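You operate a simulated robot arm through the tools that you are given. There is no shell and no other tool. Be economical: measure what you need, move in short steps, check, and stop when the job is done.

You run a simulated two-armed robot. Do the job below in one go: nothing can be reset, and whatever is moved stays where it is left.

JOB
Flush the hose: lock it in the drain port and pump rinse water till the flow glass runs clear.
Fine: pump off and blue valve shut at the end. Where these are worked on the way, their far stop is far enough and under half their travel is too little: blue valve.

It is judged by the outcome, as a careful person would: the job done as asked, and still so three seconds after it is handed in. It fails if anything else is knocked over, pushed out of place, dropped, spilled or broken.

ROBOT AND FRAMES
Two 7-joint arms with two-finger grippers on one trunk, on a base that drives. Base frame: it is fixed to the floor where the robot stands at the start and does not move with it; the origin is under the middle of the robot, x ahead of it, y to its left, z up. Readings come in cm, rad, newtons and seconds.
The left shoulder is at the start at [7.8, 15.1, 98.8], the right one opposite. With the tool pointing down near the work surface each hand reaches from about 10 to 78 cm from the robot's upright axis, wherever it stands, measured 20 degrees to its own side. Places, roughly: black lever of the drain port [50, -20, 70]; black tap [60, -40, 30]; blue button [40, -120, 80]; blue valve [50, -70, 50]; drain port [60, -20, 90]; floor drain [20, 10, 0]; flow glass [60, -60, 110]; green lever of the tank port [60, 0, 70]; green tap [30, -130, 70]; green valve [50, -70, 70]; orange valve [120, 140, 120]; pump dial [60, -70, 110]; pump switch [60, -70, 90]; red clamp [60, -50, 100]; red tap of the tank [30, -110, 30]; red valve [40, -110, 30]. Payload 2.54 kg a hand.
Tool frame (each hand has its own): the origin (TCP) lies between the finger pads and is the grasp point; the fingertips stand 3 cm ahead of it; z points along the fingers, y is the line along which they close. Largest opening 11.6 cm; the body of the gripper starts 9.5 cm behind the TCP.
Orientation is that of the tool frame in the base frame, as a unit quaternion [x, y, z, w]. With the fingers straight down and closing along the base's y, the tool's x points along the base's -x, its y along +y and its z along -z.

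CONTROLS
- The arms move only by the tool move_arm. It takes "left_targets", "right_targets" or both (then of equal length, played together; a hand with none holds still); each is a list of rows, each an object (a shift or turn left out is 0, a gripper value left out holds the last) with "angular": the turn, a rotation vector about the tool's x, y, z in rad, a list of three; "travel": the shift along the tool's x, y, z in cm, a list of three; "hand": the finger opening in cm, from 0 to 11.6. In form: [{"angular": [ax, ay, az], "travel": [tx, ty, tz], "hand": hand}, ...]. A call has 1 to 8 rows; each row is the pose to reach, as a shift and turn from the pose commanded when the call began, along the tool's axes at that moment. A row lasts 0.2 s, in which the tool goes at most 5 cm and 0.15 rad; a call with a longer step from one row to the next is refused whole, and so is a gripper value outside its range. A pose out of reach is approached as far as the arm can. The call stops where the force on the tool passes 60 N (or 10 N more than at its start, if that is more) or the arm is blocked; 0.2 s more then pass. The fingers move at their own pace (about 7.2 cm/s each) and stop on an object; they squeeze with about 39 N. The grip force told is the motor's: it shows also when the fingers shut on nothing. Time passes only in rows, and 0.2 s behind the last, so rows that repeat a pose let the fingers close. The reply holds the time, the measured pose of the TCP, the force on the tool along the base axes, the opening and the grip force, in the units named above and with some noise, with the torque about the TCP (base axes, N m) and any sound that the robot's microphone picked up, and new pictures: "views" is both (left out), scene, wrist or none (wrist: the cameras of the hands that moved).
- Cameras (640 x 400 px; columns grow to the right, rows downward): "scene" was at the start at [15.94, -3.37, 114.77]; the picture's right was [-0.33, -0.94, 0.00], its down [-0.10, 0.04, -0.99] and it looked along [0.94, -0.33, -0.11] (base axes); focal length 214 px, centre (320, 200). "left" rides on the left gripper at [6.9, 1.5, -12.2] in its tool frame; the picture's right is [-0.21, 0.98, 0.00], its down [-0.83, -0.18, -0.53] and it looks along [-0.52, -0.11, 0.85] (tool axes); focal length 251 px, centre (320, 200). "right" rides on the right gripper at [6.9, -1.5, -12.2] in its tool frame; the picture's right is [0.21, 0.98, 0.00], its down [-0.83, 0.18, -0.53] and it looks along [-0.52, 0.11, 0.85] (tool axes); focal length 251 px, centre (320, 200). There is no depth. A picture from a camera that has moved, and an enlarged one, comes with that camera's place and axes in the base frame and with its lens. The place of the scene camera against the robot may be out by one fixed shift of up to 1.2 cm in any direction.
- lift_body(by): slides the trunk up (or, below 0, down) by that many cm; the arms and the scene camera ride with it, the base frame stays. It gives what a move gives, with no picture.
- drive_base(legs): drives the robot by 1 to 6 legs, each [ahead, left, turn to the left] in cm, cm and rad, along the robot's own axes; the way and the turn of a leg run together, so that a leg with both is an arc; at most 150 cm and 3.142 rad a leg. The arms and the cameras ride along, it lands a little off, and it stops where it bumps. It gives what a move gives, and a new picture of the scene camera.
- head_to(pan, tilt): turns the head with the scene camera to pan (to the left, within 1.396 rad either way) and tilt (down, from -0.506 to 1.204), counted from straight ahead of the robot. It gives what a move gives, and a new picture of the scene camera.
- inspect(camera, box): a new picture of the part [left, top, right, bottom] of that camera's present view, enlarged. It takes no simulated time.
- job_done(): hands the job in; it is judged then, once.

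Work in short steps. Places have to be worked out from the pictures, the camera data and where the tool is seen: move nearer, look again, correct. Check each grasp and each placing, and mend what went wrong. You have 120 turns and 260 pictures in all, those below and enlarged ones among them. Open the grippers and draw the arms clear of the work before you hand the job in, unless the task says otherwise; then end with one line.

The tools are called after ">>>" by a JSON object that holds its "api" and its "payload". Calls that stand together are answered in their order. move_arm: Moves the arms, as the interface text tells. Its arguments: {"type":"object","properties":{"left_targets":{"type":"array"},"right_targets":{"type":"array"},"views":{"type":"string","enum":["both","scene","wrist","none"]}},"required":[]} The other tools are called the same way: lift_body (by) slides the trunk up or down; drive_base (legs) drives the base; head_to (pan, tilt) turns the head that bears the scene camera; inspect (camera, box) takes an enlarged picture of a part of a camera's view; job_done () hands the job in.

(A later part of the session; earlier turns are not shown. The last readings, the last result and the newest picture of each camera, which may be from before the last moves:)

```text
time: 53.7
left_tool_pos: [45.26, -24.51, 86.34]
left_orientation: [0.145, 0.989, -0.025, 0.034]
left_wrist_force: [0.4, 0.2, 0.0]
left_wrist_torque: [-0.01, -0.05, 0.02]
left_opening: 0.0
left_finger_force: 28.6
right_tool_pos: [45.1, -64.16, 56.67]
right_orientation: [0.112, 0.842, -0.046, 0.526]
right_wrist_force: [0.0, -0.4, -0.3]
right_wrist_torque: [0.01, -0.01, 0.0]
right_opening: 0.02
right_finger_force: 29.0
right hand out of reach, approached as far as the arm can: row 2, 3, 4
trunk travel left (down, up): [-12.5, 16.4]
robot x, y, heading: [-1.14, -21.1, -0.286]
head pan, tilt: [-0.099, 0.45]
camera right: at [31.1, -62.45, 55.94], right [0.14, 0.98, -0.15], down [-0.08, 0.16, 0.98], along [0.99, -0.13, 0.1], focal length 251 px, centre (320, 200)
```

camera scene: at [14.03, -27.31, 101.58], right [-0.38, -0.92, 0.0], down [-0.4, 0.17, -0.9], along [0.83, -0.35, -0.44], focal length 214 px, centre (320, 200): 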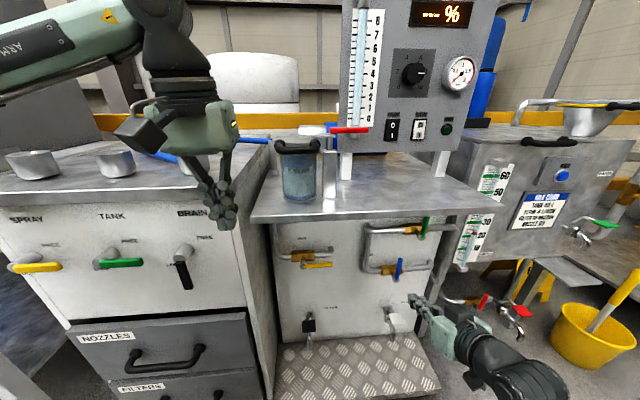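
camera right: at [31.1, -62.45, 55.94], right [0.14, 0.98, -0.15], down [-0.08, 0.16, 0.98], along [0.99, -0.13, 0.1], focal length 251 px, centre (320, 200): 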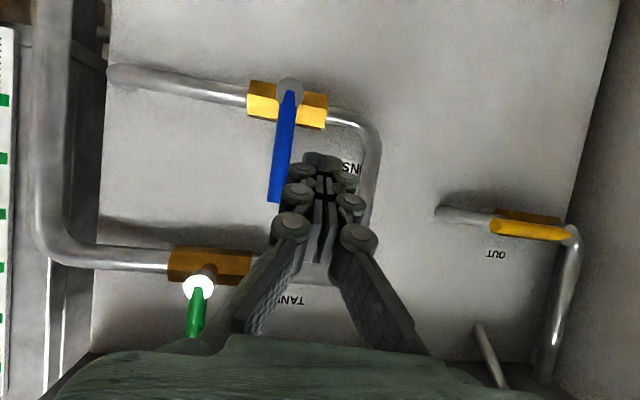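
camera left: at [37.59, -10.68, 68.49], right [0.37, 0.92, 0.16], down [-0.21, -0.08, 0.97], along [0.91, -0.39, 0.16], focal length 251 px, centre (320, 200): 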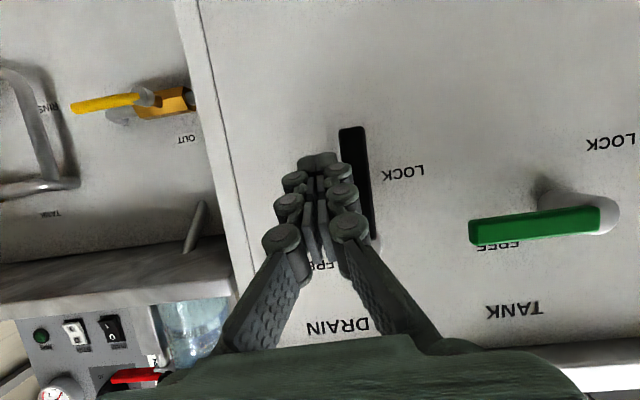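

Arm is ~4.6 cm short. I lift the left hand away from the cabinet edge, then drive the base forward 4.6 cm.

>>> {"api": "move_arm", "payload": {"left_targets": [{"travel": [2, 0, -4]}, {"travel": [4, 0, -8]}, {"travel": [4, 0, -8]}], "views": "none"}}

>>> {"api": "drive_base", "payload": {"legs": [[4.6, 0, 0]]}}

>>> {"api": "inspect", "payload": {"camera": "right", "box": [160, 40, 480, 240]}}

```text
time: 54.5
left_tool_pos: [40.81, -22.81, 94.36]
left_orientation: [0.145, 0.989, -0.025, 0.034]
left_wrist_force: [0.6, -0.3, -0.1]
left_wrist_torque: [-0.03, -0.02, -0.01]
left_opening: 0.02
left_finger_force: 28.4
right_tool_pos: [44.97, -64.11, 56.7]
right_orientation: [0.111, 0.842, -0.045, 0.526]
right_wrist_force: [0.1, -0.3, 0.3]
right_wrist_torque: [-0.01, 0.01, 0.0]
right_opening: 0.0
right_finger_force: 28.6
trunk travel left (down, up): [-12.5, 16.4]
robot x, y, heading: [-1.53, -21.75, -0.296]
head pan, tilt: [-0.099, 0.45]
```

```text
time: 55.4
left_tool_pos: [45.49, -24.06, 94.29]
left_orientation: [0.145, 0.989, -0.025, 0.033]
left_wrist_force: [0.6, 0.8, 0.3]
left_wrist_torque: [-0.01, 0.03, 0.0]
left_opening: 0.02
left_finger_force: 28.6
right_tool_pos: [49.49, -65.67, 56.72]
right_orientation: [0.112, 0.842, -0.045, 0.526]
right_wrist_force: [0.6, -0.9, 0.5]
right_wrist_torque: [0.04, -0.07, 0.03]
right_opening: 0.02
right_finger_force: 28.9
trunk travel left (down, up): [-12.5, 16.4]
robot x, y, heading: [3.24, -22.75, -0.292]
head pan, tilt: [-0.099, 0.45]
camera scene: at [18.47, -28.64, 101.58], right [-0.38, -0.92, 0.0], down [-0.4, 0.17, -0.9], along [0.83, -0.35, -0.44], focal length 214 px, centre (320, 200)
```

scene: 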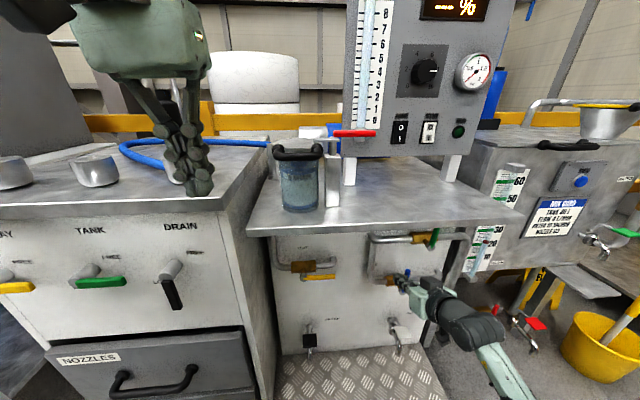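

```text
2.00 times, centred on (320, 140) of right
camera zoom: at [35.55, -63.77, 55.94], right [0.14, 0.98, -0.15], down [-0.08, 0.16, 0.98], along [0.99, -0.13, 0.1], focal length 503 px, centre (320, 320)
```

zoom: 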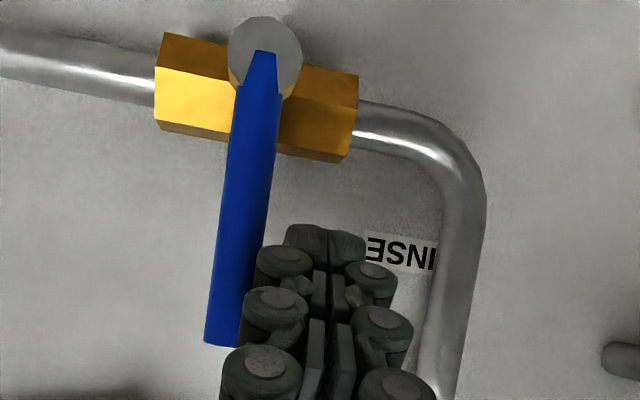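

Fingers sit just left of the blue handle. I push right and down along its arc.

>>> {"api": "move_arm", "payload": {"right_targets": [{"travel": [0, -2, 0]}, {"travel": [0.1, -4, 0.05]}, {"travel": [0.4, -5.7, 0.2]}, {"travel": [1.6, -7, 0.6]}, {"travel": [3, -8, 1.1]}, {"travel": [4.7, -8.4, 1.76]}, {"travel": [4.7, -8.4, 1.76]}], "views": "wrist"}}

```text
time: 57.0
left_tool_pos: [45.22, -23.87, 94.39]
left_orientation: [0.145, 0.988, -0.026, 0.035]
left_wrist_force: [0.8, -0.4, 0.7]
left_wrist_torque: [-0.01, 0.0, -0.01]
left_opening: 0.0
left_finger_force: 28.4
right_tool_pos: [47.44, -73.38, 52.58]
right_orientation: [0.107, 0.834, -0.047, 0.539]
right_wrist_force: [6.3, -2.2, 40.9]
right_wrist_torque: [-0.08, -0.85, 0.06]
right_opening: 0.61
right_finger_force: 28.5
trunk travel left (down, up): [-12.5, 16.4]
robot x, y, heading: [3.14, -22.61, -0.292]
head pan, tilt: [-0.099, 0.45]
camera right: at [33.47, -71.69, 51.45], right [0.14, 0.98, -0.16], down [-0.11, 0.17, 0.98], along [0.98, -0.12, 0.13], focal length 251 px, centre (320, 200)
```

right: 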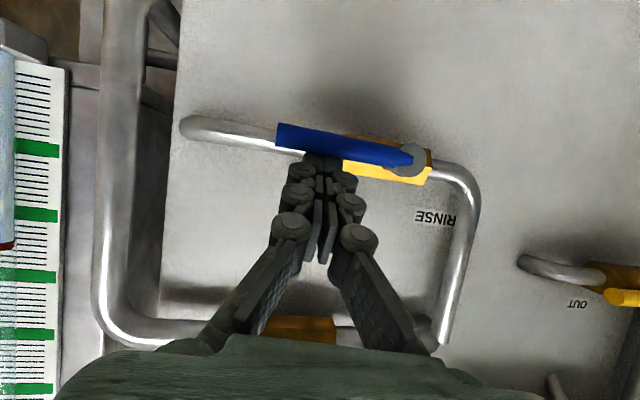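

Blue valve is along the pipe at its far stop (open). I back the hand off and look toward the pump switch.

>>> {"api": "move_arm", "payload": {"right_targets": [{"travel": [-1.5, 0, -0.6]}, {"travel": [-1.5, 0, -5]}, {"travel": [-1.5, 0, -9.5]}, {"travel": [-1.5, 0, -14]}, {"travel": [-5.5, 1, -16.5]}, {"travel": [-10, 2, -18.5]}, {"travel": [-14.5, 3, -20.5]}, {"travel": [-14.5, 3, -20.5]}], "views": "wrist"}}

>>> {"api": "inspect", "payload": {"camera": "scene", "box": [330, 30, 500, 300]}}

```text
refused: row 6 steps farther than a row can; nothing moved
```

```text
1.48 times, centred on (415, 165) of scene
camera zoom: at [18.27, -28.4, 101.7], right [-0.38, -0.92, 0.0], down [-0.4, 0.16, -0.9], along [0.83, -0.35, -0.43], focal length 318 px, centre (179, 252)
```

zoom: 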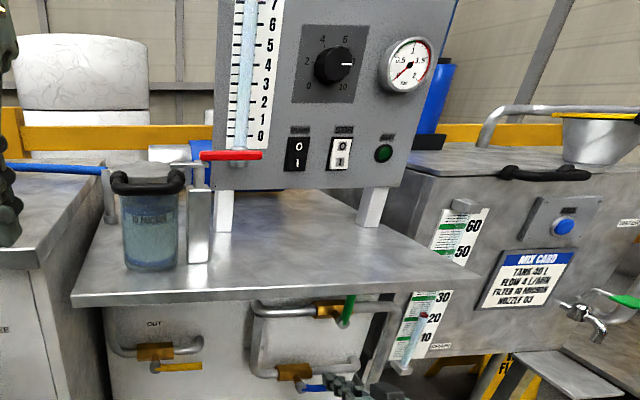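

Shorten the steps and repeat the retreat.

>>> {"api": "move_arm", "payload": {"right_targets": [{"travel": [-1.5, 0, -0.6]}, {"travel": [-1.5, 0, -5]}, {"travel": [-1.5, 0, -9.5]}, {"travel": [-1.5, 0, -14]}, {"travel": [-5, 1, -16.5]}, {"travel": [-9, 2, -18.5]}, {"travel": [-13, 3, -20.5]}, {"travel": [-13, 3, -20.5]}], "views": "wrist"}}

>>> {"api": "inspect", "payload": {"camera": "scene", "box": [270, 80, 470, 220]}}

```text
time: 58.8
left_tool_pos: [45.41, -24.09, 94.17]
left_orientation: [0.145, 0.989, -0.026, 0.033]
left_wrist_force: [-0.1, 0.0, -0.5]
left_wrist_torque: [-0.01, -0.02, -0.04]
left_opening: 0.0
left_finger_force: 29.0
right_tool_pos: [36.83, -71.1, 71.17]
right_orientation: [0.112, 0.842, -0.045, 0.526]
right_wrist_force: [0.3, 0.5, 0.3]
right_wrist_torque: [0.01, 0.0, -0.01]
right_opening: 0.01
right_finger_force: 28.6
right hand out of reach, approached as far as the arm can: row 6, 7, 8
trunk travel left (down, up): [-12.5, 16.4]
robot x, y, heading: [2.99, -22.6, -0.296]
head pan, tilt: [-0.099, 0.45]
camera right: at [22.88, -69.39, 70.43], right [0.14, 0.98, -0.15], down [-0.08, 0.16, 0.98], along [0.99, -0.13, 0.1], focal length 251 px, centre (320, 200)
```

right: 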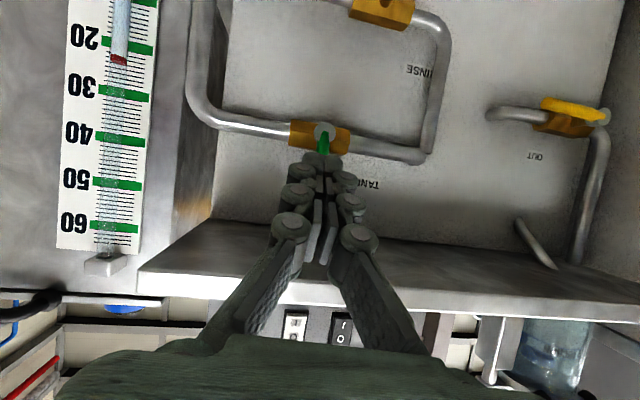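

```text
2.86 times, centred on (370, 150) of scene
camera zoom: at [18.47, -28.64, 101.58], right [-0.38, -0.92, 0.0], down [-0.4, 0.17, -0.9], along [0.83, -0.35, -0.44], focal length 613 px, centre (177, 343)
```

zoom: 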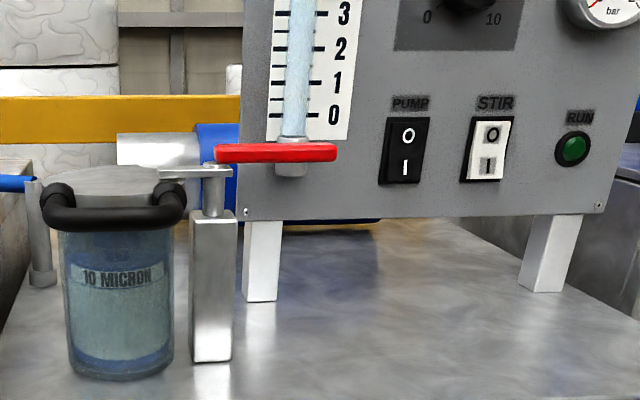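

The filter lid clamp looks closed and the pump is off (0 side). To raise the right hand above the bench top (edge ≈ u59, z79), I back the base 7 cm and lift the trunk 16 cm.

>>> {"api": "drive_base", "payload": {"legs": [[-7, 0, 0]]}}

>>> {"api": "lift_body", "payload": {"by": 16}}

>>> {"api": "move_arm", "payload": {"right_targets": [{"travel": [-3, 2, -1], "angular": [0, -0.1, 0]}, {"travel": [-6, 4, -2], "angular": [0, -0.2, 0]}, {"travel": [-8, 6, -2], "angular": [0, -0.3, 0]}, {"travel": [-8, 8, -2], "angular": [0, -0.3, 0]}, {"travel": [-8, 8, -2], "angular": [0, -0.3, 0]}], "views": "both"}}

```text
time: 59.8
left_tool_pos: [38.8, -22.11, 94.17]
left_orientation: [0.145, 0.989, -0.025, 0.033]
left_wrist_force: [0.1, -0.1, 0.5]
left_wrist_torque: [0.01, 0.01, 0.09]
left_opening: 0.04
left_finger_force: 28.8
right_tool_pos: [30.29, -69.13, 71.14]
right_orientation: [0.112, 0.842, -0.046, 0.526]
right_wrist_force: [0.0, -0.6, -0.2]
right_wrist_torque: [0.0, 0.04, 0.0]
right_opening: 0.01
right_finger_force: 28.8
trunk travel left (down, up): [-12.5, 16.4]
robot x, y, heading: [-3.5, -20.83, -0.292]
head pan, tilt: [-0.099, 0.45]
camera scene: at [11.83, -26.63, 101.59], right [-0.38, -0.92, 0.0], down [-0.4, 0.17, -0.9], along [0.83, -0.35, -0.44], focal length 214 px, centre (320, 200)
```

scene: 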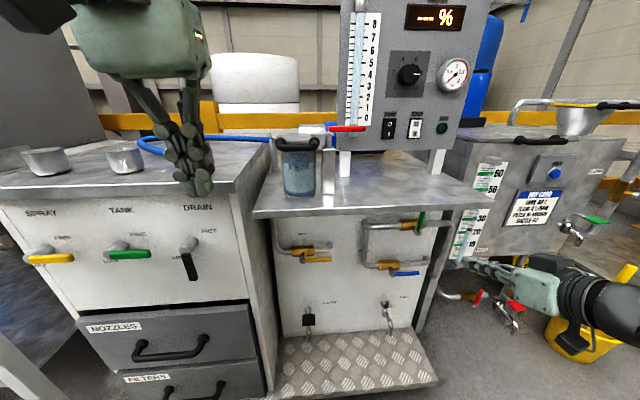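

```text
time: 61.6
left_tool_pos: [38.86, -22.04, 110.2]
left_orientation: [0.145, 0.989, -0.023, 0.033]
left_wrist_force: [-1.0, 0.0, 0.2]
left_wrist_torque: [0.01, 0.01, 0.01]
left_opening: 0.01
left_finger_force: 28.4
right_tool_pos: [30.25, -69.17, 87.15]
right_orientation: [0.111, 0.842, -0.044, 0.526]
right_wrist_force: [-0.5, -0.5, -0.1]
right_wrist_torque: [-0.02, 0.02, 0.01]
right_opening: 0.02
right_finger_force: 28.5
trunk travel left (down, up): [-28.5, 0.4]
robot x, y, heading: [-3.61, -20.81, -0.289]
head pan, tilt: [-0.099, 0.45]
```

```text
time: 62.8
left_tool_pos: [38.79, -22.05, 110.3]
left_orientation: [0.145, 0.989, -0.024, 0.033]
left_wrist_force: [-0.5, -0.9, -0.6]
left_wrist_torque: [0.0, -0.03, 0.01]
left_opening: 0.0
left_finger_force: 28.5
right_tool_pos: [37.47, -65.86, 93.61]
right_orientation: [0.103, 0.754, -0.061, 0.646]
right_wrist_force: [0.5, -0.6, -0.3]
right_wrist_torque: [0.02, 0.03, 0.02]
right_opening: 0.02
right_finger_force: 28.5
right hand out of reach, approached as far as the arm can: row 1, 2, 3, 4, 5
trunk travel left (down, up): [-28.5, 0.4]
robot x, y, heading: [-3.5, -20.98, -0.293]
head pan, tilt: [-0.099, 0.45]
camera scene: at [11.83, -26.63, 117.59], right [-0.38, -0.92, 0.0], down [-0.4, 0.17, -0.9], along [0.83, -0.35, -0.44], focal length 214 px, centre (320, 200)
camera right: at [24.33, -64.09, 88.75], right [0.2, 0.97, -0.17], down [-0.35, 0.23, 0.91], along [0.91, -0.12, 0.39], focal length 251 px, centre (320, 200)
```

scene: 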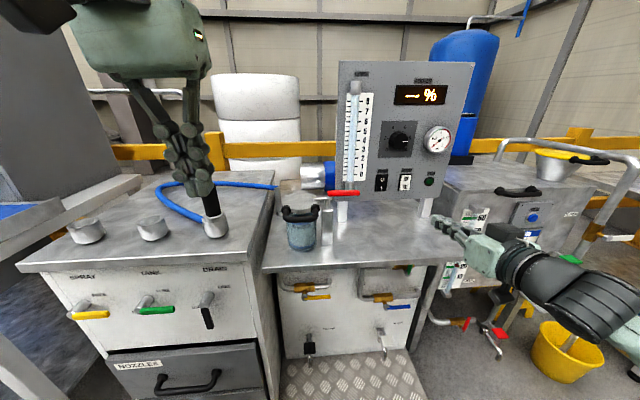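
right: 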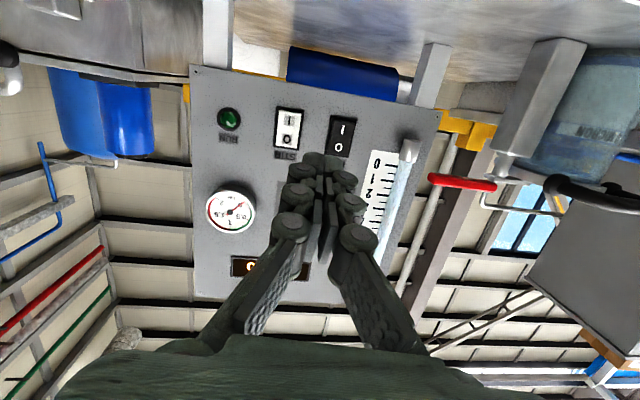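

Clear view: pump rocker at ≈(u78.4, v−47.5), centre z≈94; '1' half at z≈92.3. I drive forward 6 cm, then extend the arm to just short of it.

>>> {"api": "drive_base", "payload": {"legs": [[6, 0, 0]]}}

>>> {"api": "move_arm", "payload": {"right_targets": [{"travel": [-0.5, 1.8, 3]}, {"travel": [-1.0, 3, 6]}, {"travel": [-1.4, 3.8, 9]}, {"travel": [-1.6, 4, 12]}, {"travel": [-1.6, 4, 12]}], "views": "wrist"}}

>>> {"api": "inspect", "payload": {"camera": "scene", "box": [310, 60, 510, 240]}}

```text
time: 63.8
left_tool_pos: [44.45, -23.8, 110.25]
left_orientation: [0.145, 0.989, -0.024, 0.033]
left_wrist_force: [0.6, -0.7, -1.1]
left_wrist_torque: [0.01, 0.04, -0.02]
left_opening: 0.01
left_finger_force: 28.7
right_tool_pos: [43.04, -67.54, 93.5]
right_orientation: [0.104, 0.755, -0.06, 0.645]
right_wrist_force: [1.0, -0.1, 0.3]
right_wrist_torque: [0.01, -0.04, 0.01]
right_opening: 0.01
right_finger_force: 28.4
trunk travel left (down, up): [-28.5, 0.4]
robot x, y, heading: [2.0, -22.59, -0.297]
head pan, tilt: [-0.099, 0.45]
camera scene: at [17.53, -28.37, 117.57], right [-0.38, -0.92, 0.0], down [-0.4, 0.17, -0.9], along [0.83, -0.35, -0.44], focal length 214 px, centre (320, 200)
```

scene: 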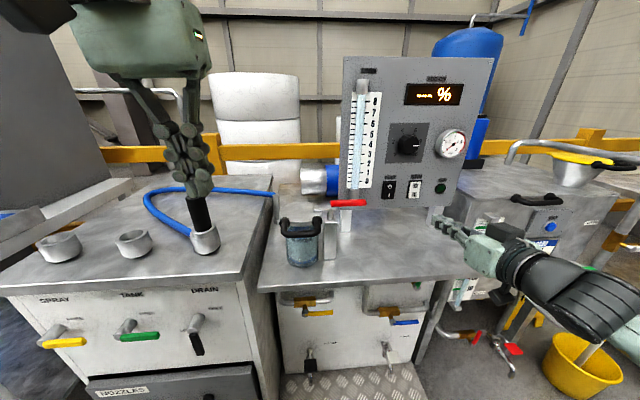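

```text
time: 65.0
left_tool_pos: [44.35, -23.69, 110.2]
left_orientation: [0.145, 0.989, -0.025, 0.034]
left_wrist_force: [0.2, -0.4, -1.3]
left_wrist_torque: [-0.01, -0.01, -0.01]
left_opening: 0.02
left_finger_force: 29.1
right_tool_pos: [55.62, -66.63, 93.37]
right_orientation: [0.102, 0.755, -0.059, 0.645]
right_wrist_force: [-1.3, 0.1, -0.3]
right_wrist_torque: [0.01, 0.0, -0.01]
right_opening: 0.01
right_finger_force: 28.5
trunk travel left (down, up): [-28.5, 0.4]
robot x, y, heading: [2.43, -22.63, -0.299]
head pan, tilt: [-0.099, 0.45]
camera right: at [42.52, -64.96, 88.58], right [0.2, 0.97, -0.17], down [-0.35, 0.23, 0.91], along [0.92, -0.12, 0.38], focal length 251 px, centre (320, 200)
```

right: 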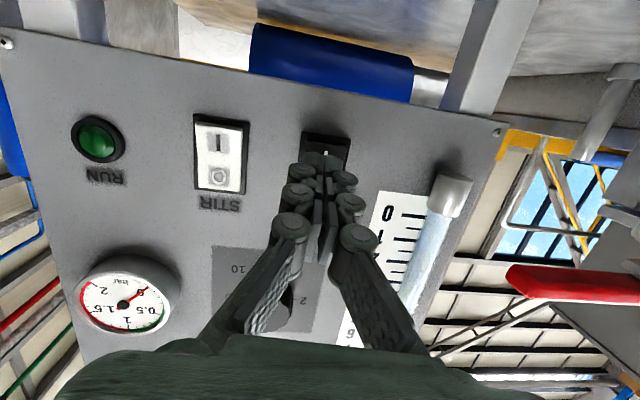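

```text
2.22 times, centred on (410, 150) of scene
camera zoom: at [17.46, -28.34, 117.59], right [-0.38, -0.92, 0.0], down [-0.4, 0.17, -0.9], along [0.83, -0.35, -0.44], focal length 477 px, centre (120, 311)
```

zoom: 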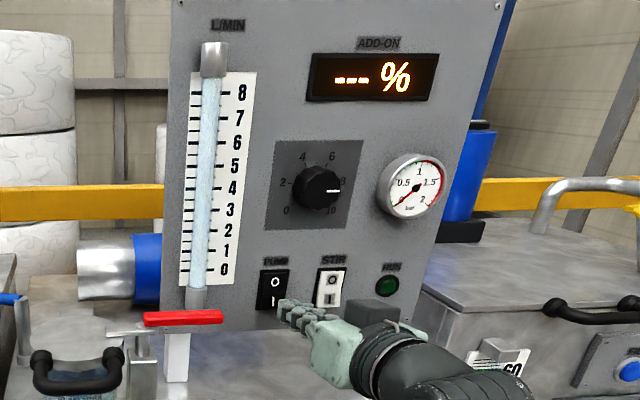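

Tip is 3 cm short of the '1' half, aligned. I push in slowly.

>>> {"api": "move_arm", "payload": {"right_targets": [{"travel": [0.3, 0.3, 1.5]}, {"travel": [0.4, 0.3, 2.5]}, {"travel": [0.4, 0.3, 3.2]}, {"travel": [0.4, 0.3, 3.8]}], "views": "wrist"}}

>>> {"api": "inspect", "payload": {"camera": "scene", "box": [310, 60, 510, 240]}}

```text
time: 66.0
left_tool_pos: [44.38, -23.8, 110.18]
left_orientation: [0.146, 0.988, -0.025, 0.033]
left_wrist_force: [0.0, 0.1, -0.2]
left_wrist_torque: [0.02, -0.01, -0.04]
left_opening: 0.01
left_finger_force: 28.7
right_tool_pos: [55.58, -66.58, 93.4]
right_orientation: [0.103, 0.755, -0.059, 0.645]
right_wrist_force: [-0.4, 0.0, -0.2]
right_wrist_torque: [0.0, 0.01, -0.01]
right_opening: 0.0
right_finger_force: 29.2
right hand out of reach, approached as far as the arm can: row 1, 2, 3, 4
trunk travel left (down, up): [-28.5, 0.4]
robot x, y, heading: [2.07, -22.4, -0.295]
head pan, tilt: [-0.099, 0.45]
camera right: at [42.49, -64.97, 88.58], right [0.2, 0.97, -0.17], down [-0.35, 0.23, 0.91], along [0.92, -0.12, 0.38], focal length 251 px, centre (320, 200)
```

right: 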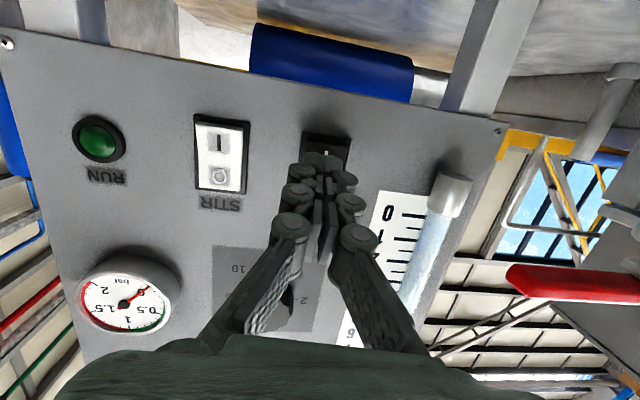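

```text
2.22 times, centred on (410, 150) of scene
camera zoom: at [17.46, -28.35, 117.58], right [-0.38, -0.92, 0.0], down [-0.4, 0.17, -0.9], along [0.83, -0.35, -0.44], focal length 477 px, centre (120, 311)
```

zoom: 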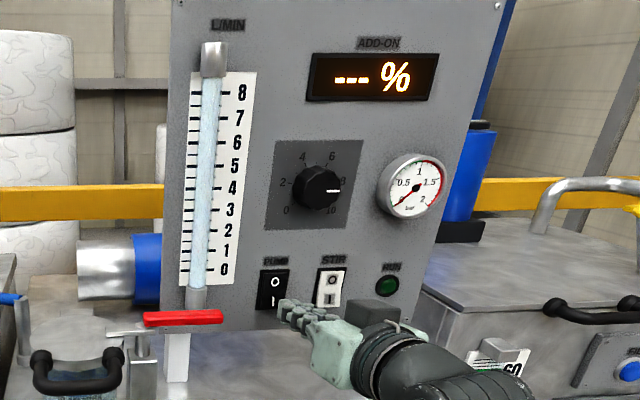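

The arm is at full stretch. I retract it 3 cm, drive forward 5 cm, and check alignment again.

>>> {"api": "move_arm", "payload": {"right_targets": [{"travel": [0, 0, -2]}, {"travel": [0, 0, -3.5]}, {"travel": [0, 0, -3.5]}], "views": "none"}}

>>> {"api": "drive_base", "payload": {"legs": [[5, 0, 0]]}}

>>> {"api": "inspect", "payload": {"camera": "right", "box": [160, 80, 480, 280]}}

```text
time: 66.8
left_tool_pos: [44.53, -23.86, 110.24]
left_orientation: [0.144, 0.989, -0.024, 0.034]
left_wrist_force: [0.6, -0.7, 0.3]
left_wrist_torque: [0.01, -0.02, 0.02]
left_opening: 0.0
left_finger_force: 28.8
right_tool_pos: [52.06, -65.75, 93.86]
right_orientation: [0.104, 0.754, -0.061, 0.646]
right_wrist_force: [-0.3, -0.2, -0.3]
right_wrist_torque: [-0.01, 0.04, 0.02]
right_opening: 0.0
right_finger_force: 28.5
trunk travel left (down, up): [-28.5, 0.4]
robot x, y, heading: [1.93, -22.38, -0.293]
head pan, tilt: [-0.099, 0.45]
```

```text
time: 67.7
left_tool_pos: [49.07, -25.19, 110.24]
left_orientation: [0.145, 0.988, -0.025, 0.033]
left_wrist_force: [1.6, -0.7, 0.2]
left_wrist_torque: [0.01, 0.02, -0.03]
left_opening: 0.0
left_finger_force: 28.9
right_tool_pos: [56.86, -67.25, 93.88]
right_orientation: [0.104, 0.754, -0.061, 0.646]
right_wrist_force: [0.8, -0.1, 0.1]
right_wrist_torque: [0.0, -0.05, 0.01]
right_opening: 0.01
right_finger_force: 28.5
trunk travel left (down, up): [-28.5, 0.4]
robot x, y, heading: [6.35, -24.2, -0.294]
head pan, tilt: [-0.099, 0.45]
camera scene: at [22.22, -29.81, 117.57], right [-0.39, -0.92, 0.0], down [-0.4, 0.17, -0.9], along [0.83, -0.35, -0.44], focal length 214 px, centre (320, 200)
```

scene: 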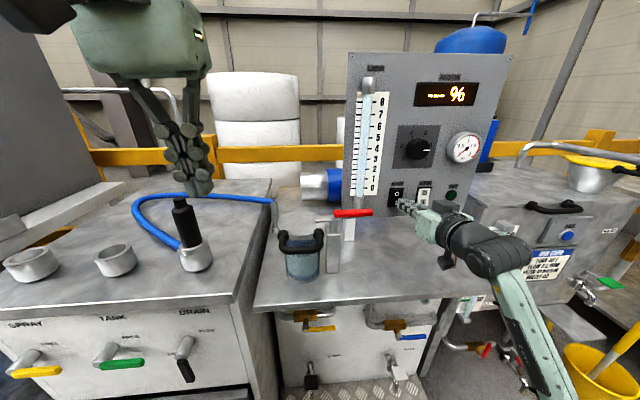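

```text
2.00 times, centred on (320, 180) of right
camera zoom: at [43.78, -65.54, 89.03], right [0.2, 0.96, -0.17], down [-0.35, 0.23, 0.91], along [0.91, -0.12, 0.39], focal length 503 px, centre (320, 240)
```

zoom: 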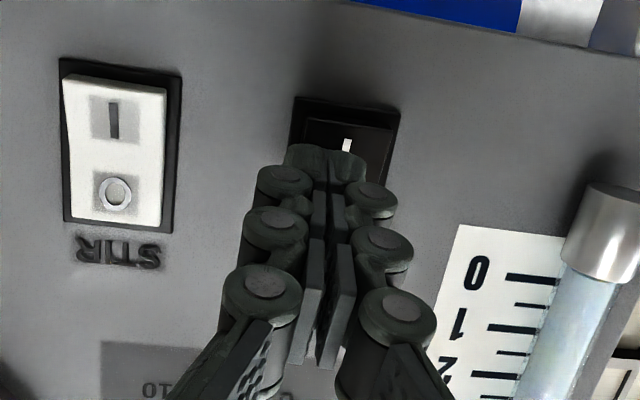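

'1' mark is at (v−47.3, z92.8); tip needs 0.8 left and 0.9 lower. I correct and press in.

>>> {"api": "move_arm", "payload": {"right_targets": [{"travel": [0.9, 0.75, 0]}, {"travel": [0.9, 0.75, 1.2]}, {"travel": [0.9, 0.75, 2.0]}, {"travel": [0.9, 0.75, 2.7]}, {"travel": [0.9, 0.75, 3.2]}], "views": "wrist"}}

>>> {"api": "inspect", "payload": {"camera": "scene", "box": [320, 50, 520, 240]}}

```text
time: 68.9
left_tool_pos: [49.3, -25.36, 110.19]
left_orientation: [0.145, 0.988, -0.025, 0.034]
left_wrist_force: [-0.3, 0.1, -1.1]
left_wrist_torque: [-0.03, 0.02, 0.01]
left_opening: 0.02
left_finger_force: 28.6
right_tool_pos: [56.8, -66.39, 93.04]
right_orientation: [0.102, 0.755, -0.057, 0.645]
right_wrist_force: [0.2, -0.1, -0.1]
right_wrist_torque: [-0.02, -0.02, 0.0]
right_opening: 0.0
right_finger_force: 28.8
right hand out of reach, approached as far as the arm can: row 2, 3, 4, 5
trunk travel left (down, up): [-28.5, 0.4]
robot x, y, heading: [6.82, -24.04, -0.293]
head pan, tilt: [-0.099, 0.45]
camera right: at [43.73, -64.81, 88.16], right [0.19, 0.97, -0.17], down [-0.35, 0.23, 0.91], along [0.92, -0.11, 0.38], focal length 251 px, centre (320, 200)
```

right: 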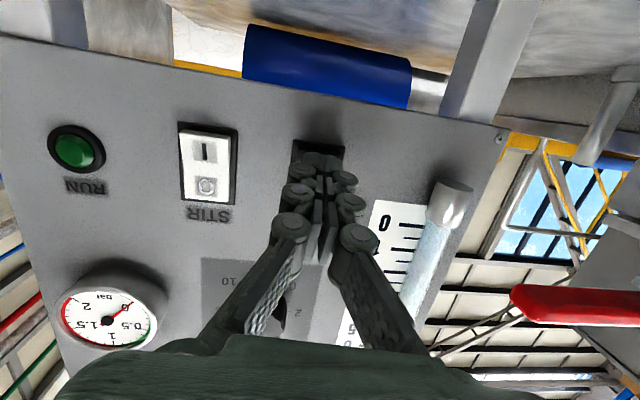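

```text
2.11 times, centred on (420, 145) of scene
camera zoom: at [22.15, -29.79, 117.58], right [-0.39, -0.92, 0.0], down [-0.4, 0.17, -0.9], along [0.83, -0.35, -0.44], focal length 452 px, centre (110, 316)
```

zoom: 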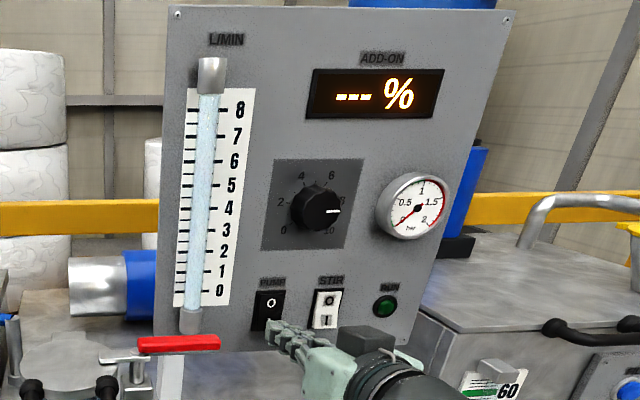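

Position is right but this arm pose is at an inward joint limit. I retract a little, strafe the base left 6 cm so the target sits more outward, then shift the hand back right.

>>> {"api": "move_arm", "payload": {"right_targets": [{"travel": [0, -2.5, -3]}, {"travel": [0, -6, -3.5]}, {"travel": [0, -6, -3.5]}], "views": "none"}}

>>> {"api": "drive_base", "payload": {"legs": [[0, 6, 0]]}}

>>> {"api": "inspect", "payload": {"camera": "right", "box": [160, 80, 480, 280]}}

```text
time: 69.7
left_tool_pos: [49.16, -25.27, 110.27]
left_orientation: [0.145, 0.989, -0.024, 0.034]
left_wrist_force: [-0.4, 0.4, 0.5]
left_wrist_torque: [-0.02, 0.0, 0.0]
left_opening: 0.01
left_finger_force: 28.7
right_tool_pos: [52.2, -71.41, 93.39]
right_orientation: [0.105, 0.753, -0.062, 0.646]
right_wrist_force: [-0.8, 0.3, 0.6]
right_wrist_torque: [-0.01, -0.02, 0.01]
right_opening: 0.0
right_finger_force: 29.0
trunk travel left (down, up): [-28.5, 0.4]
robot x, y, heading: [7.21, -23.98, -0.299]
head pan, tilt: [-0.099, 0.45]
```

```text
time: 71.0
left_tool_pos: [50.82, -19.59, 110.2]
left_orientation: [0.145, 0.989, -0.025, 0.033]
left_wrist_force: [-0.4, 0.5, -0.2]
left_wrist_torque: [-0.02, 0.0, 0.0]
left_opening: 0.0
left_finger_force: 28.7
right_tool_pos: [53.89, -65.74, 93.33]
right_orientation: [0.103, 0.754, -0.06, 0.645]
right_wrist_force: [0.5, 0.8, 0.1]
right_wrist_torque: [-0.03, 0.02, -0.02]
right_opening: 0.0
right_finger_force: 28.4
trunk travel left (down, up): [-28.5, 0.4]
robot x, y, heading: [8.37, -18.29, -0.297]
head pan, tilt: [-0.099, 0.45]
camera scene: at [23.88, -24.1, 117.58], right [-0.38, -0.92, 0.0], down [-0.4, 0.17, -0.9], along [0.83, -0.35, -0.44], focal length 214 px, centre (320, 200)
```

scene: 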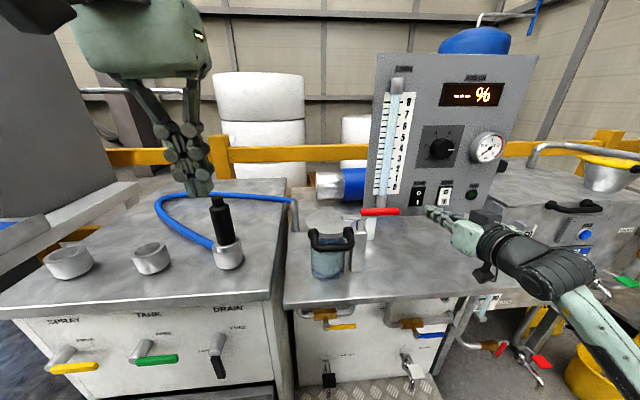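

```text
2.00 times, centred on (320, 180) of right
camera zoom: at [40.72, -63.99, 88.5], right [0.2, 0.96, -0.17], down [-0.35, 0.23, 0.91], along [0.91, -0.12, 0.39], focal length 503 px, centre (320, 240)
```

zoom: 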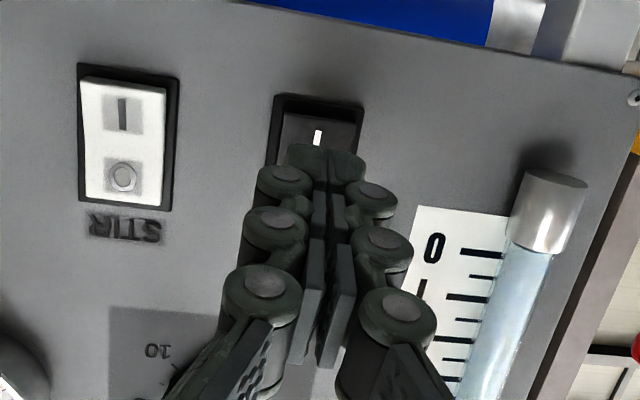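

Aligned with '1' again, 5 cm short. Press in.

>>> {"api": "move_arm", "payload": {"right_targets": [{"travel": [-0.2, -0.1, 2.5]}, {"travel": [-0.3, -0.1, 4.5]}, {"travel": [-0.3, -0.1, 5.5]}, {"travel": [-0.3, -0.1, 6.2]}], "views": "wrist"}}

>>> {"api": "inspect", "payload": {"camera": "scene", "box": [340, 40, 540, 240]}}

```text
time: 71.8
left_tool_pos: [50.39, -19.75, 110.35]
left_orientation: [0.149, 0.988, -0.025, 0.034]
left_wrist_force: [0.0, -0.5, 0.3]
left_wrist_torque: [0.01, -0.02, 0.02]
left_opening: 0.01
left_finger_force: 28.6
right_tool_pos: [58.06, -66.74, 92.84]
right_orientation: [0.103, 0.755, -0.061, 0.645]
right_wrist_force: [-33.6, 7.8, 2.6]
right_wrist_torque: [-0.08, -0.32, -0.2]
right_opening: 0.01
right_finger_force: 29.1
trunk travel left (down, up): [-28.5, 0.4]
robot x, y, heading: [8.18, -18.53, -0.302]
head pan, tilt: [-0.099, 0.45]
heard: click
stopped in row 3 (right hand): the force on the tool passed its limit at 77 N (the readings are from after the stop); the commanded pose is now the measured one
camera right: at [44.95, -65.04, 88.05], right [0.2, 0.97, -0.17], down [-0.35, 0.23, 0.91], along [0.92, -0.12, 0.38], focal length 251 px, centre (320, 200)
```

right: 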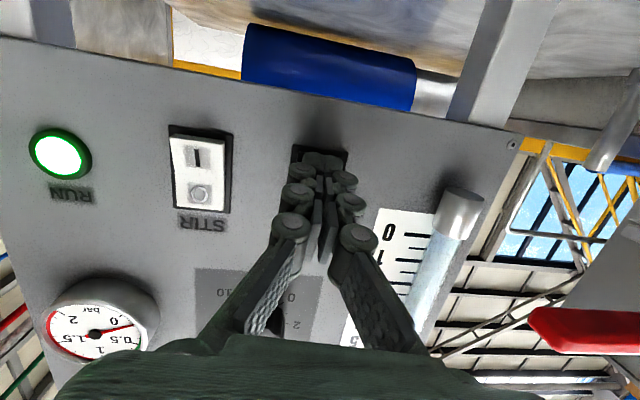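

```text
2.00 times, centred on (440, 140) of scene
camera zoom: at [23.38, -24.08, 117.65], right [-0.39, -0.92, 0.0], down [-0.4, 0.17, -0.9], along [0.83, -0.35, -0.43], focal length 429 px, centre (80, 320)
```

zoom: 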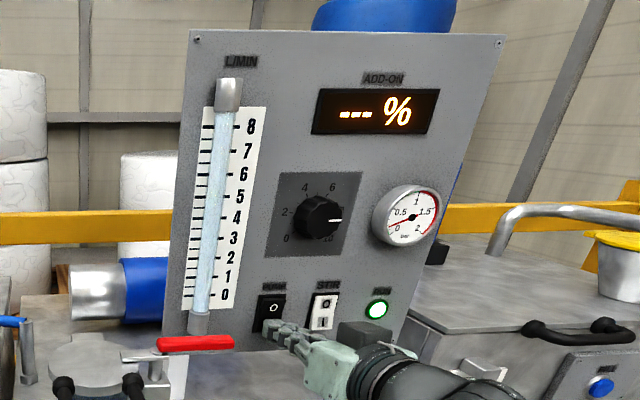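

Click, RUN lamp on, pressure rising. I back the finger off 3 cm and wait, watching the glass.

>>> {"api": "move_arm", "payload": {"right_targets": [{"travel": [0, 0, -2]}, {"travel": [0, 0, -3.5]}, {"travel": [0, 0, -3.5]}, {"travel": [0, 0, -3.5]}, {"travel": [0, 0, -3.5]}, {"travel": [0, 0, -3.5]}, {"travel": [0, 0, -3.5]}, {"travel": [0, 0, -3.5]}], "views": "none"}}

>>> {"api": "inspect", "payload": {"camera": "scene", "box": [340, 40, 540, 240]}}

```text
time: 73.5
left_tool_pos: [50.72, -19.65, 110.25]
left_orientation: [0.148, 0.988, -0.024, 0.033]
left_wrist_force: [0.3, -0.3, -0.2]
left_wrist_torque: [-0.01, -0.06, 0.01]
left_opening: 0.0
left_finger_force: 29.1
right_tool_pos: [55.16, -65.96, 93.09]
right_orientation: [0.103, 0.756, -0.06, 0.643]
right_wrist_force: [0.4, 0.4, 0.4]
right_wrist_torque: [0.04, -0.03, 0.01]
right_opening: 0.01
right_finger_force: 28.6
trunk travel left (down, up): [-28.5, 0.4]
robot x, y, heading: [8.54, -18.4, -0.297]
head pan, tilt: [-0.099, 0.45]
```

```text
2.00 times, centred on (440, 140) of scene
camera zoom: at [23.77, -24.14, 117.58], right [-0.39, -0.92, 0.0], down [-0.4, 0.17, -0.9], along [0.83, -0.35, -0.44], focal length 429 px, centre (80, 320)
```

zoom: 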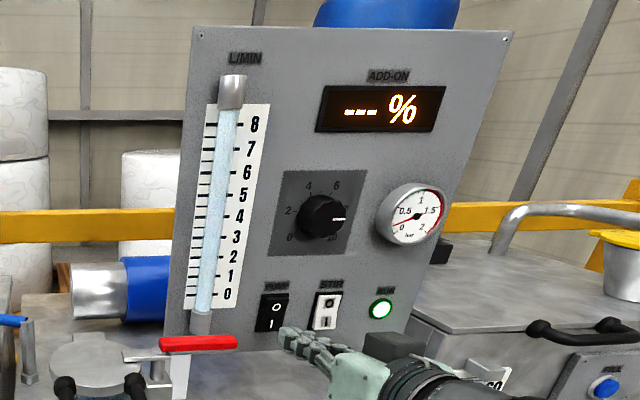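

Pressure is up a bit; I zoom on the flow glass, gauge and rocker.

>>> {"api": "inspect", "payload": {"camera": "scene", "box": [370, 60, 440, 220]}}

>>> {"api": "inspect", "payload": {"camera": "scene", "box": [450, 110, 530, 210]}}

>>> {"api": "inspect", "payload": {"camera": "scene", "box": [280, 200, 480, 400]}}

```text
2.50 times, centred on (405, 140) of scene
camera zoom: at [23.77, -24.14, 117.58], right [-0.39, -0.92, 0.0], down [-0.4, 0.17, -0.9], along [0.83, -0.35, -0.44], focal length 536 px, centre (108, 350)
```

zoom: 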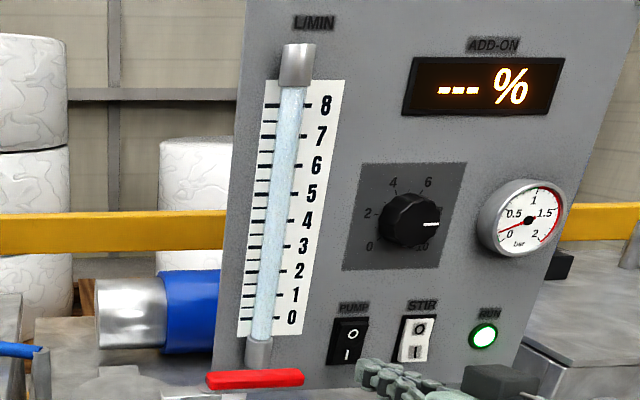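

```text
4.00 times, centred on (490, 160) of scene
camera zoom: at [23.77, -24.14, 117.58], right [-0.39, -0.92, 0.0], down [-0.4, 0.17, -0.9], along [0.83, -0.35, -0.44], focal length 858 px, centre (-360, 360)
```

zoom: 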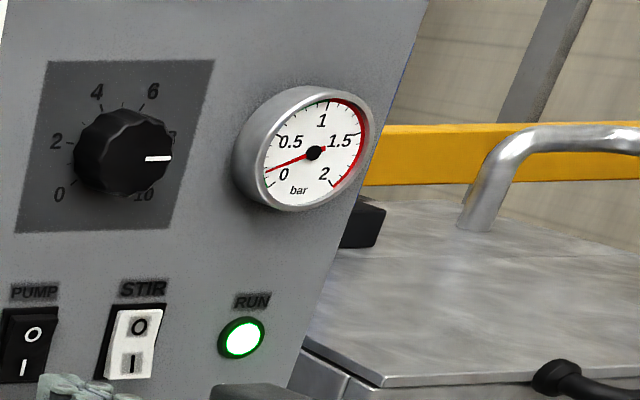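

```text
2.00 times, centred on (380, 300) of scene
camera zoom: at [23.77, -24.14, 117.58], right [-0.39, -0.92, 0.0], down [-0.4, 0.17, -0.9], along [0.83, -0.35, -0.44], focal length 429 px, centre (200, 0)
```

zoom: 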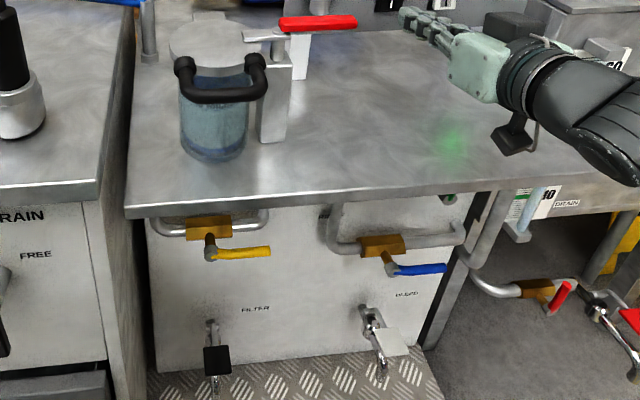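

Pump runs at about 0.25 bar. I wait and compare the glass later.

>>> {"api": "move_arm", "payload": {"right_targets": [{"travel": [0, 0, 0]}, {"travel": [0, -1, -1]}, {"travel": [0, -3, -2]}, {"travel": [0, -5, -3]}, {"travel": [0, -5, -3]}, {"travel": [0, -5, -3]}, {"travel": [0, -5, -3]}, {"travel": [0, -5, -3]}], "views": "wrist"}}

>>> {"api": "inspect", "payload": {"camera": "right", "box": [320, 100, 520, 380]}}

>>> {"api": "inspect", "payload": {"camera": "scene", "box": [370, 60, 440, 220]}}

```text
time: 75.3
left_tool_pos: [50.67, -19.68, 110.33]
left_orientation: [0.147, 0.988, -0.023, 0.034]
left_wrist_force: [0.3, -0.2, 0.3]
left_wrist_torque: [-0.04, 0.0, 0.04]
left_opening: 0.0
left_finger_force: 28.2
right_tool_pos: [51.08, -70.14, 93.47]
right_orientation: [0.103, 0.757, -0.06, 0.643]
right_wrist_force: [0.2, -0.3, 0.7]
right_wrist_torque: [-0.02, -0.02, -0.01]
right_opening: 0.01
right_finger_force: 28.5
trunk travel left (down, up): [-28.5, 0.4]
robot x, y, heading: [8.28, -18.42, -0.302]
head pan, tilt: [-0.099, 0.45]
camera right: at [37.95, -68.52, 88.69], right [0.2, 0.97, -0.17], down [-0.34, 0.23, 0.91], along [0.92, -0.12, 0.38], focal length 251 px, centre (320, 200)
```

right: 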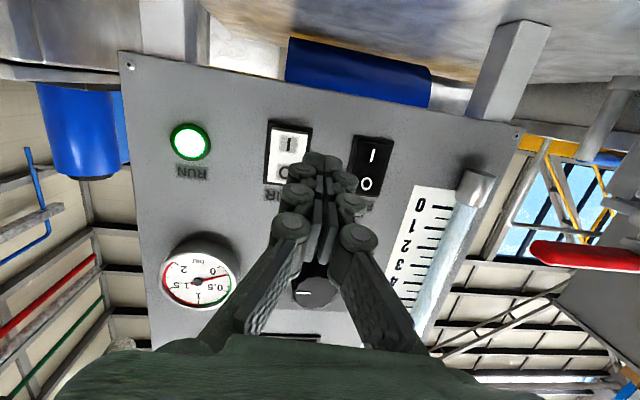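

```text
1.43 times, centred on (420, 240) of right
camera zoom: at [37.95, -68.52, 88.69], right [0.2, 0.97, -0.17], down [-0.34, 0.23, 0.91], along [0.92, -0.12, 0.38], focal length 359 px, centre (177, 143)
```

zoom: 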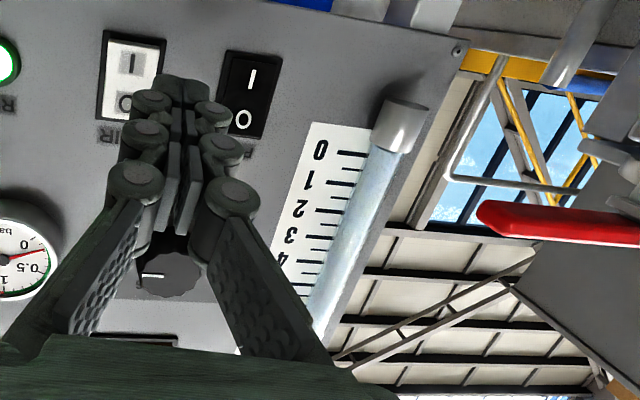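

```text
2.50 times, centred on (405, 140) of scene
camera zoom: at [23.77, -24.14, 117.58], right [-0.39, -0.92, 0.0], down [-0.4, 0.17, -0.9], along [0.83, -0.35, -0.44], focal length 536 px, centre (108, 350)
```

zoom: 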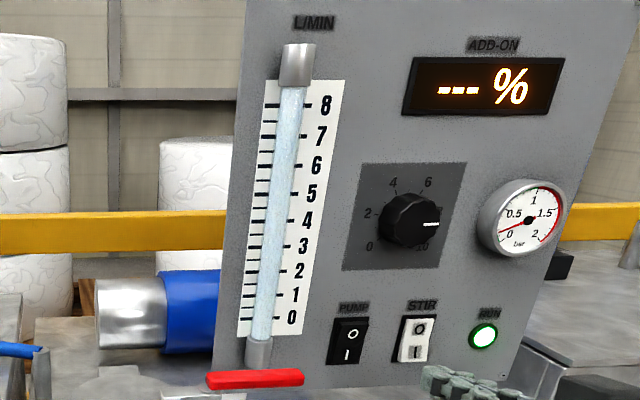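

I look at the glass in much higher zoom, in halves.

>>> {"api": "inspect", "payload": {"camera": "scene", "box": [365, 75, 429, 115]}}

>>> {"api": "inspect", "payload": {"camera": "scene", "box": [355, 115, 435, 165]}}

>>> {"api": "inspect", "payload": {"camera": "scene", "box": [350, 160, 430, 215]}}

```text
10.00 times, centred on (397, 95) of scene
camera zoom: at [23.77, -24.14, 117.58], right [-0.39, -0.92, 0.0], down [-0.4, 0.17, -0.9], along [0.83, -0.35, -0.44], focal length 2145 px, centre (-450, 1250)
```

zoom: 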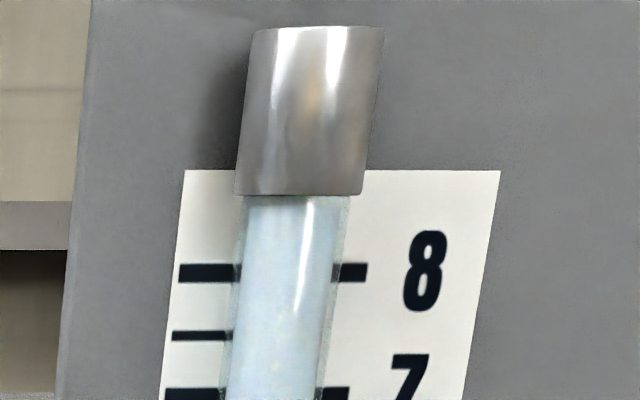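

```text
8.00 times, centred on (395, 140) of scene
camera zoom: at [23.77, -24.14, 117.58], right [-0.39, -0.92, 0.0], down [-0.4, 0.17, -0.9], along [0.83, -0.35, -0.44], focal length 1716 px, centre (-280, 680)
```

zoom: 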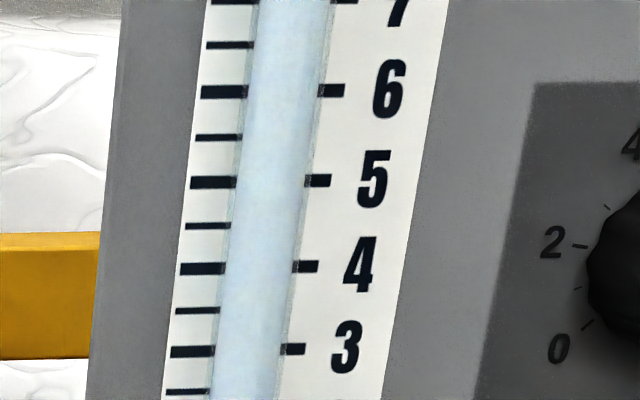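

```text
7.27 times, centred on (390, 188) of scene
camera zoom: at [23.77, -24.14, 117.58], right [-0.39, -0.92, 0.0], down [-0.4, 0.17, -0.9], along [0.83, -0.35, -0.44], focal length 1560 px, centre (-189, 291)
```

zoom: 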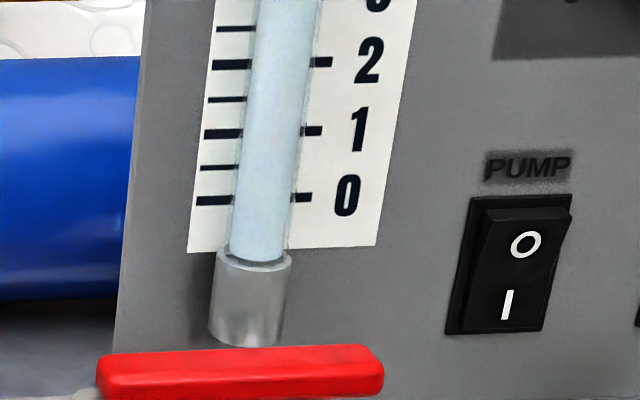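

The glass holds pale-blue cloudy liquid from the hose. I let the pump run about 10 s and compare.

>>> {"api": "move_arm", "payload": {"right_targets": [{}, {}, {}, {}, {}, {}, {}, {}], "views": "none"}}

>>> {"api": "move_arm", "payload": {"right_targets": [{}, {}, {}, {}, {}, {}, {}, {}], "views": "none"}}

>>> {"api": "move_arm", "payload": {"right_targets": [{}, {}, {}, {}, {}, {}, {}, {}], "views": "none"}}

>>> {"api": "move_arm", "payload": {"right_targets": [{}, {}, {}, {}, {}, {}, {}, {}], "views": "none"}}

>>> {"api": "inspect", "payload": {"camera": "scene", "box": [280, 40, 540, 220]}}

>>> {"api": "inspect", "payload": {"camera": "scene", "box": [355, 115, 435, 165]}}

```text
time: 77.2
left_tool_pos: [50.81, -19.66, 110.32]
left_orientation: [0.147, 0.988, -0.025, 0.033]
left_wrist_force: [-0.4, -0.2, 1.1]
left_wrist_torque: [0.0, -0.02, -0.02]
left_opening: 0.01
left_finger_force: 28.5
right_tool_pos: [51.01, -70.28, 93.42]
right_orientation: [0.103, 0.757, -0.06, 0.643]
right_wrist_force: [0.1, -0.1, -0.4]
right_wrist_torque: [0.06, 0.01, 0.0]
right_opening: 0.0
right_finger_force: 28.3
trunk travel left (down, up): [-28.5, 0.4]
robot x, y, heading: [8.69, -18.61, -0.3]
head pan, tilt: [-0.099, 0.45]
```

```text
time: 79.0
left_tool_pos: [50.71, -19.67, 110.23]
left_orientation: [0.147, 0.988, -0.024, 0.034]
left_wrist_force: [0.0, -0.2, 0.1]
left_wrist_torque: [-0.01, -0.01, 0.0]
left_opening: 0.0
left_finger_force: 28.4
right_tool_pos: [51.15, -70.19, 93.31]
right_orientation: [0.103, 0.757, -0.06, 0.643]
right_wrist_force: [-0.6, 0.2, 0.0]
right_wrist_torque: [0.02, -0.01, -0.04]
right_opening: 0.0
right_finger_force: 28.3
trunk travel left (down, up): [-28.5, 0.4]
robot x, y, heading: [8.7, -18.54, -0.297]
head pan, tilt: [-0.099, 0.45]
```

```text
time: 80.8
left_tool_pos: [50.79, -19.7, 110.26]
left_orientation: [0.147, 0.988, -0.025, 0.033]
left_wrist_force: [0.0, 0.0, 0.1]
left_wrist_torque: [-0.01, 0.01, 0.01]
left_opening: 0.02
left_finger_force: 29.0
right_tool_pos: [51.03, -70.23, 93.38]
right_orientation: [0.103, 0.757, -0.059, 0.642]
right_wrist_force: [0.4, 0.4, 0.1]
right_wrist_torque: [-0.01, 0.0, -0.02]
right_opening: 0.0
right_finger_force: 28.5
trunk travel left (down, up): [-28.5, 0.4]
robot x, y, heading: [8.17, -18.34, -0.297]
head pan, tilt: [-0.099, 0.45]
```

```text
time: 82.5
left_tool_pos: [50.69, -19.77, 110.2]
left_orientation: [0.147, 0.988, -0.024, 0.032]
left_wrist_force: [-0.8, 0.2, -0.2]
left_wrist_torque: [0.01, -0.01, -0.06]
left_opening: 0.0
left_finger_force: 29.1
right_tool_pos: [51.07, -70.23, 93.43]
right_orientation: [0.103, 0.757, -0.06, 0.643]
right_wrist_force: [-0.2, 1.0, 0.2]
right_wrist_torque: [-0.02, 0.03, -0.01]
right_opening: 0.0
right_finger_force: 28.6
trunk travel left (down, up): [-28.5, 0.4]
robot x, y, heading: [8.2, -18.18, -0.306]
head pan, tilt: [-0.099, 0.45]
```

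```text
2.22 times, centred on (410, 130) of scene
camera zoom: at [23.77, -24.14, 117.58], right [-0.39, -0.92, 0.0], down [-0.4, 0.17, -0.9], along [0.83, -0.35, -0.44], focal length 477 px, centre (120, 356)
```

zoom: 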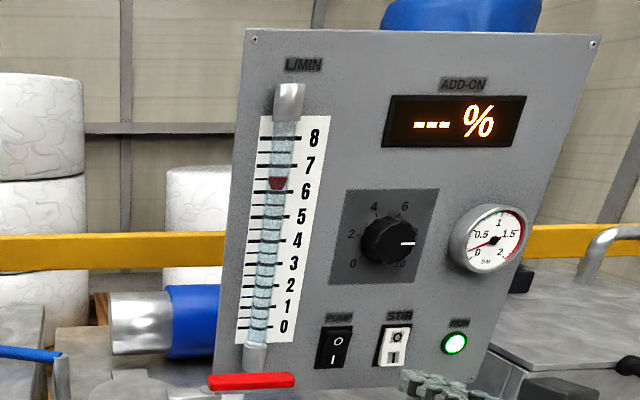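

```text
8.00 times, centred on (395, 140) of scene
camera zoom: at [23.77, -24.14, 117.58], right [-0.39, -0.92, 0.0], down [-0.4, 0.17, -0.9], along [0.83, -0.35, -0.44], focal length 1716 px, centre (-280, 680)
```

zoom: 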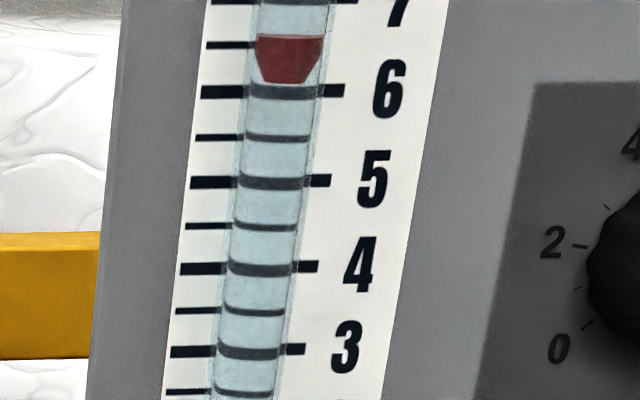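

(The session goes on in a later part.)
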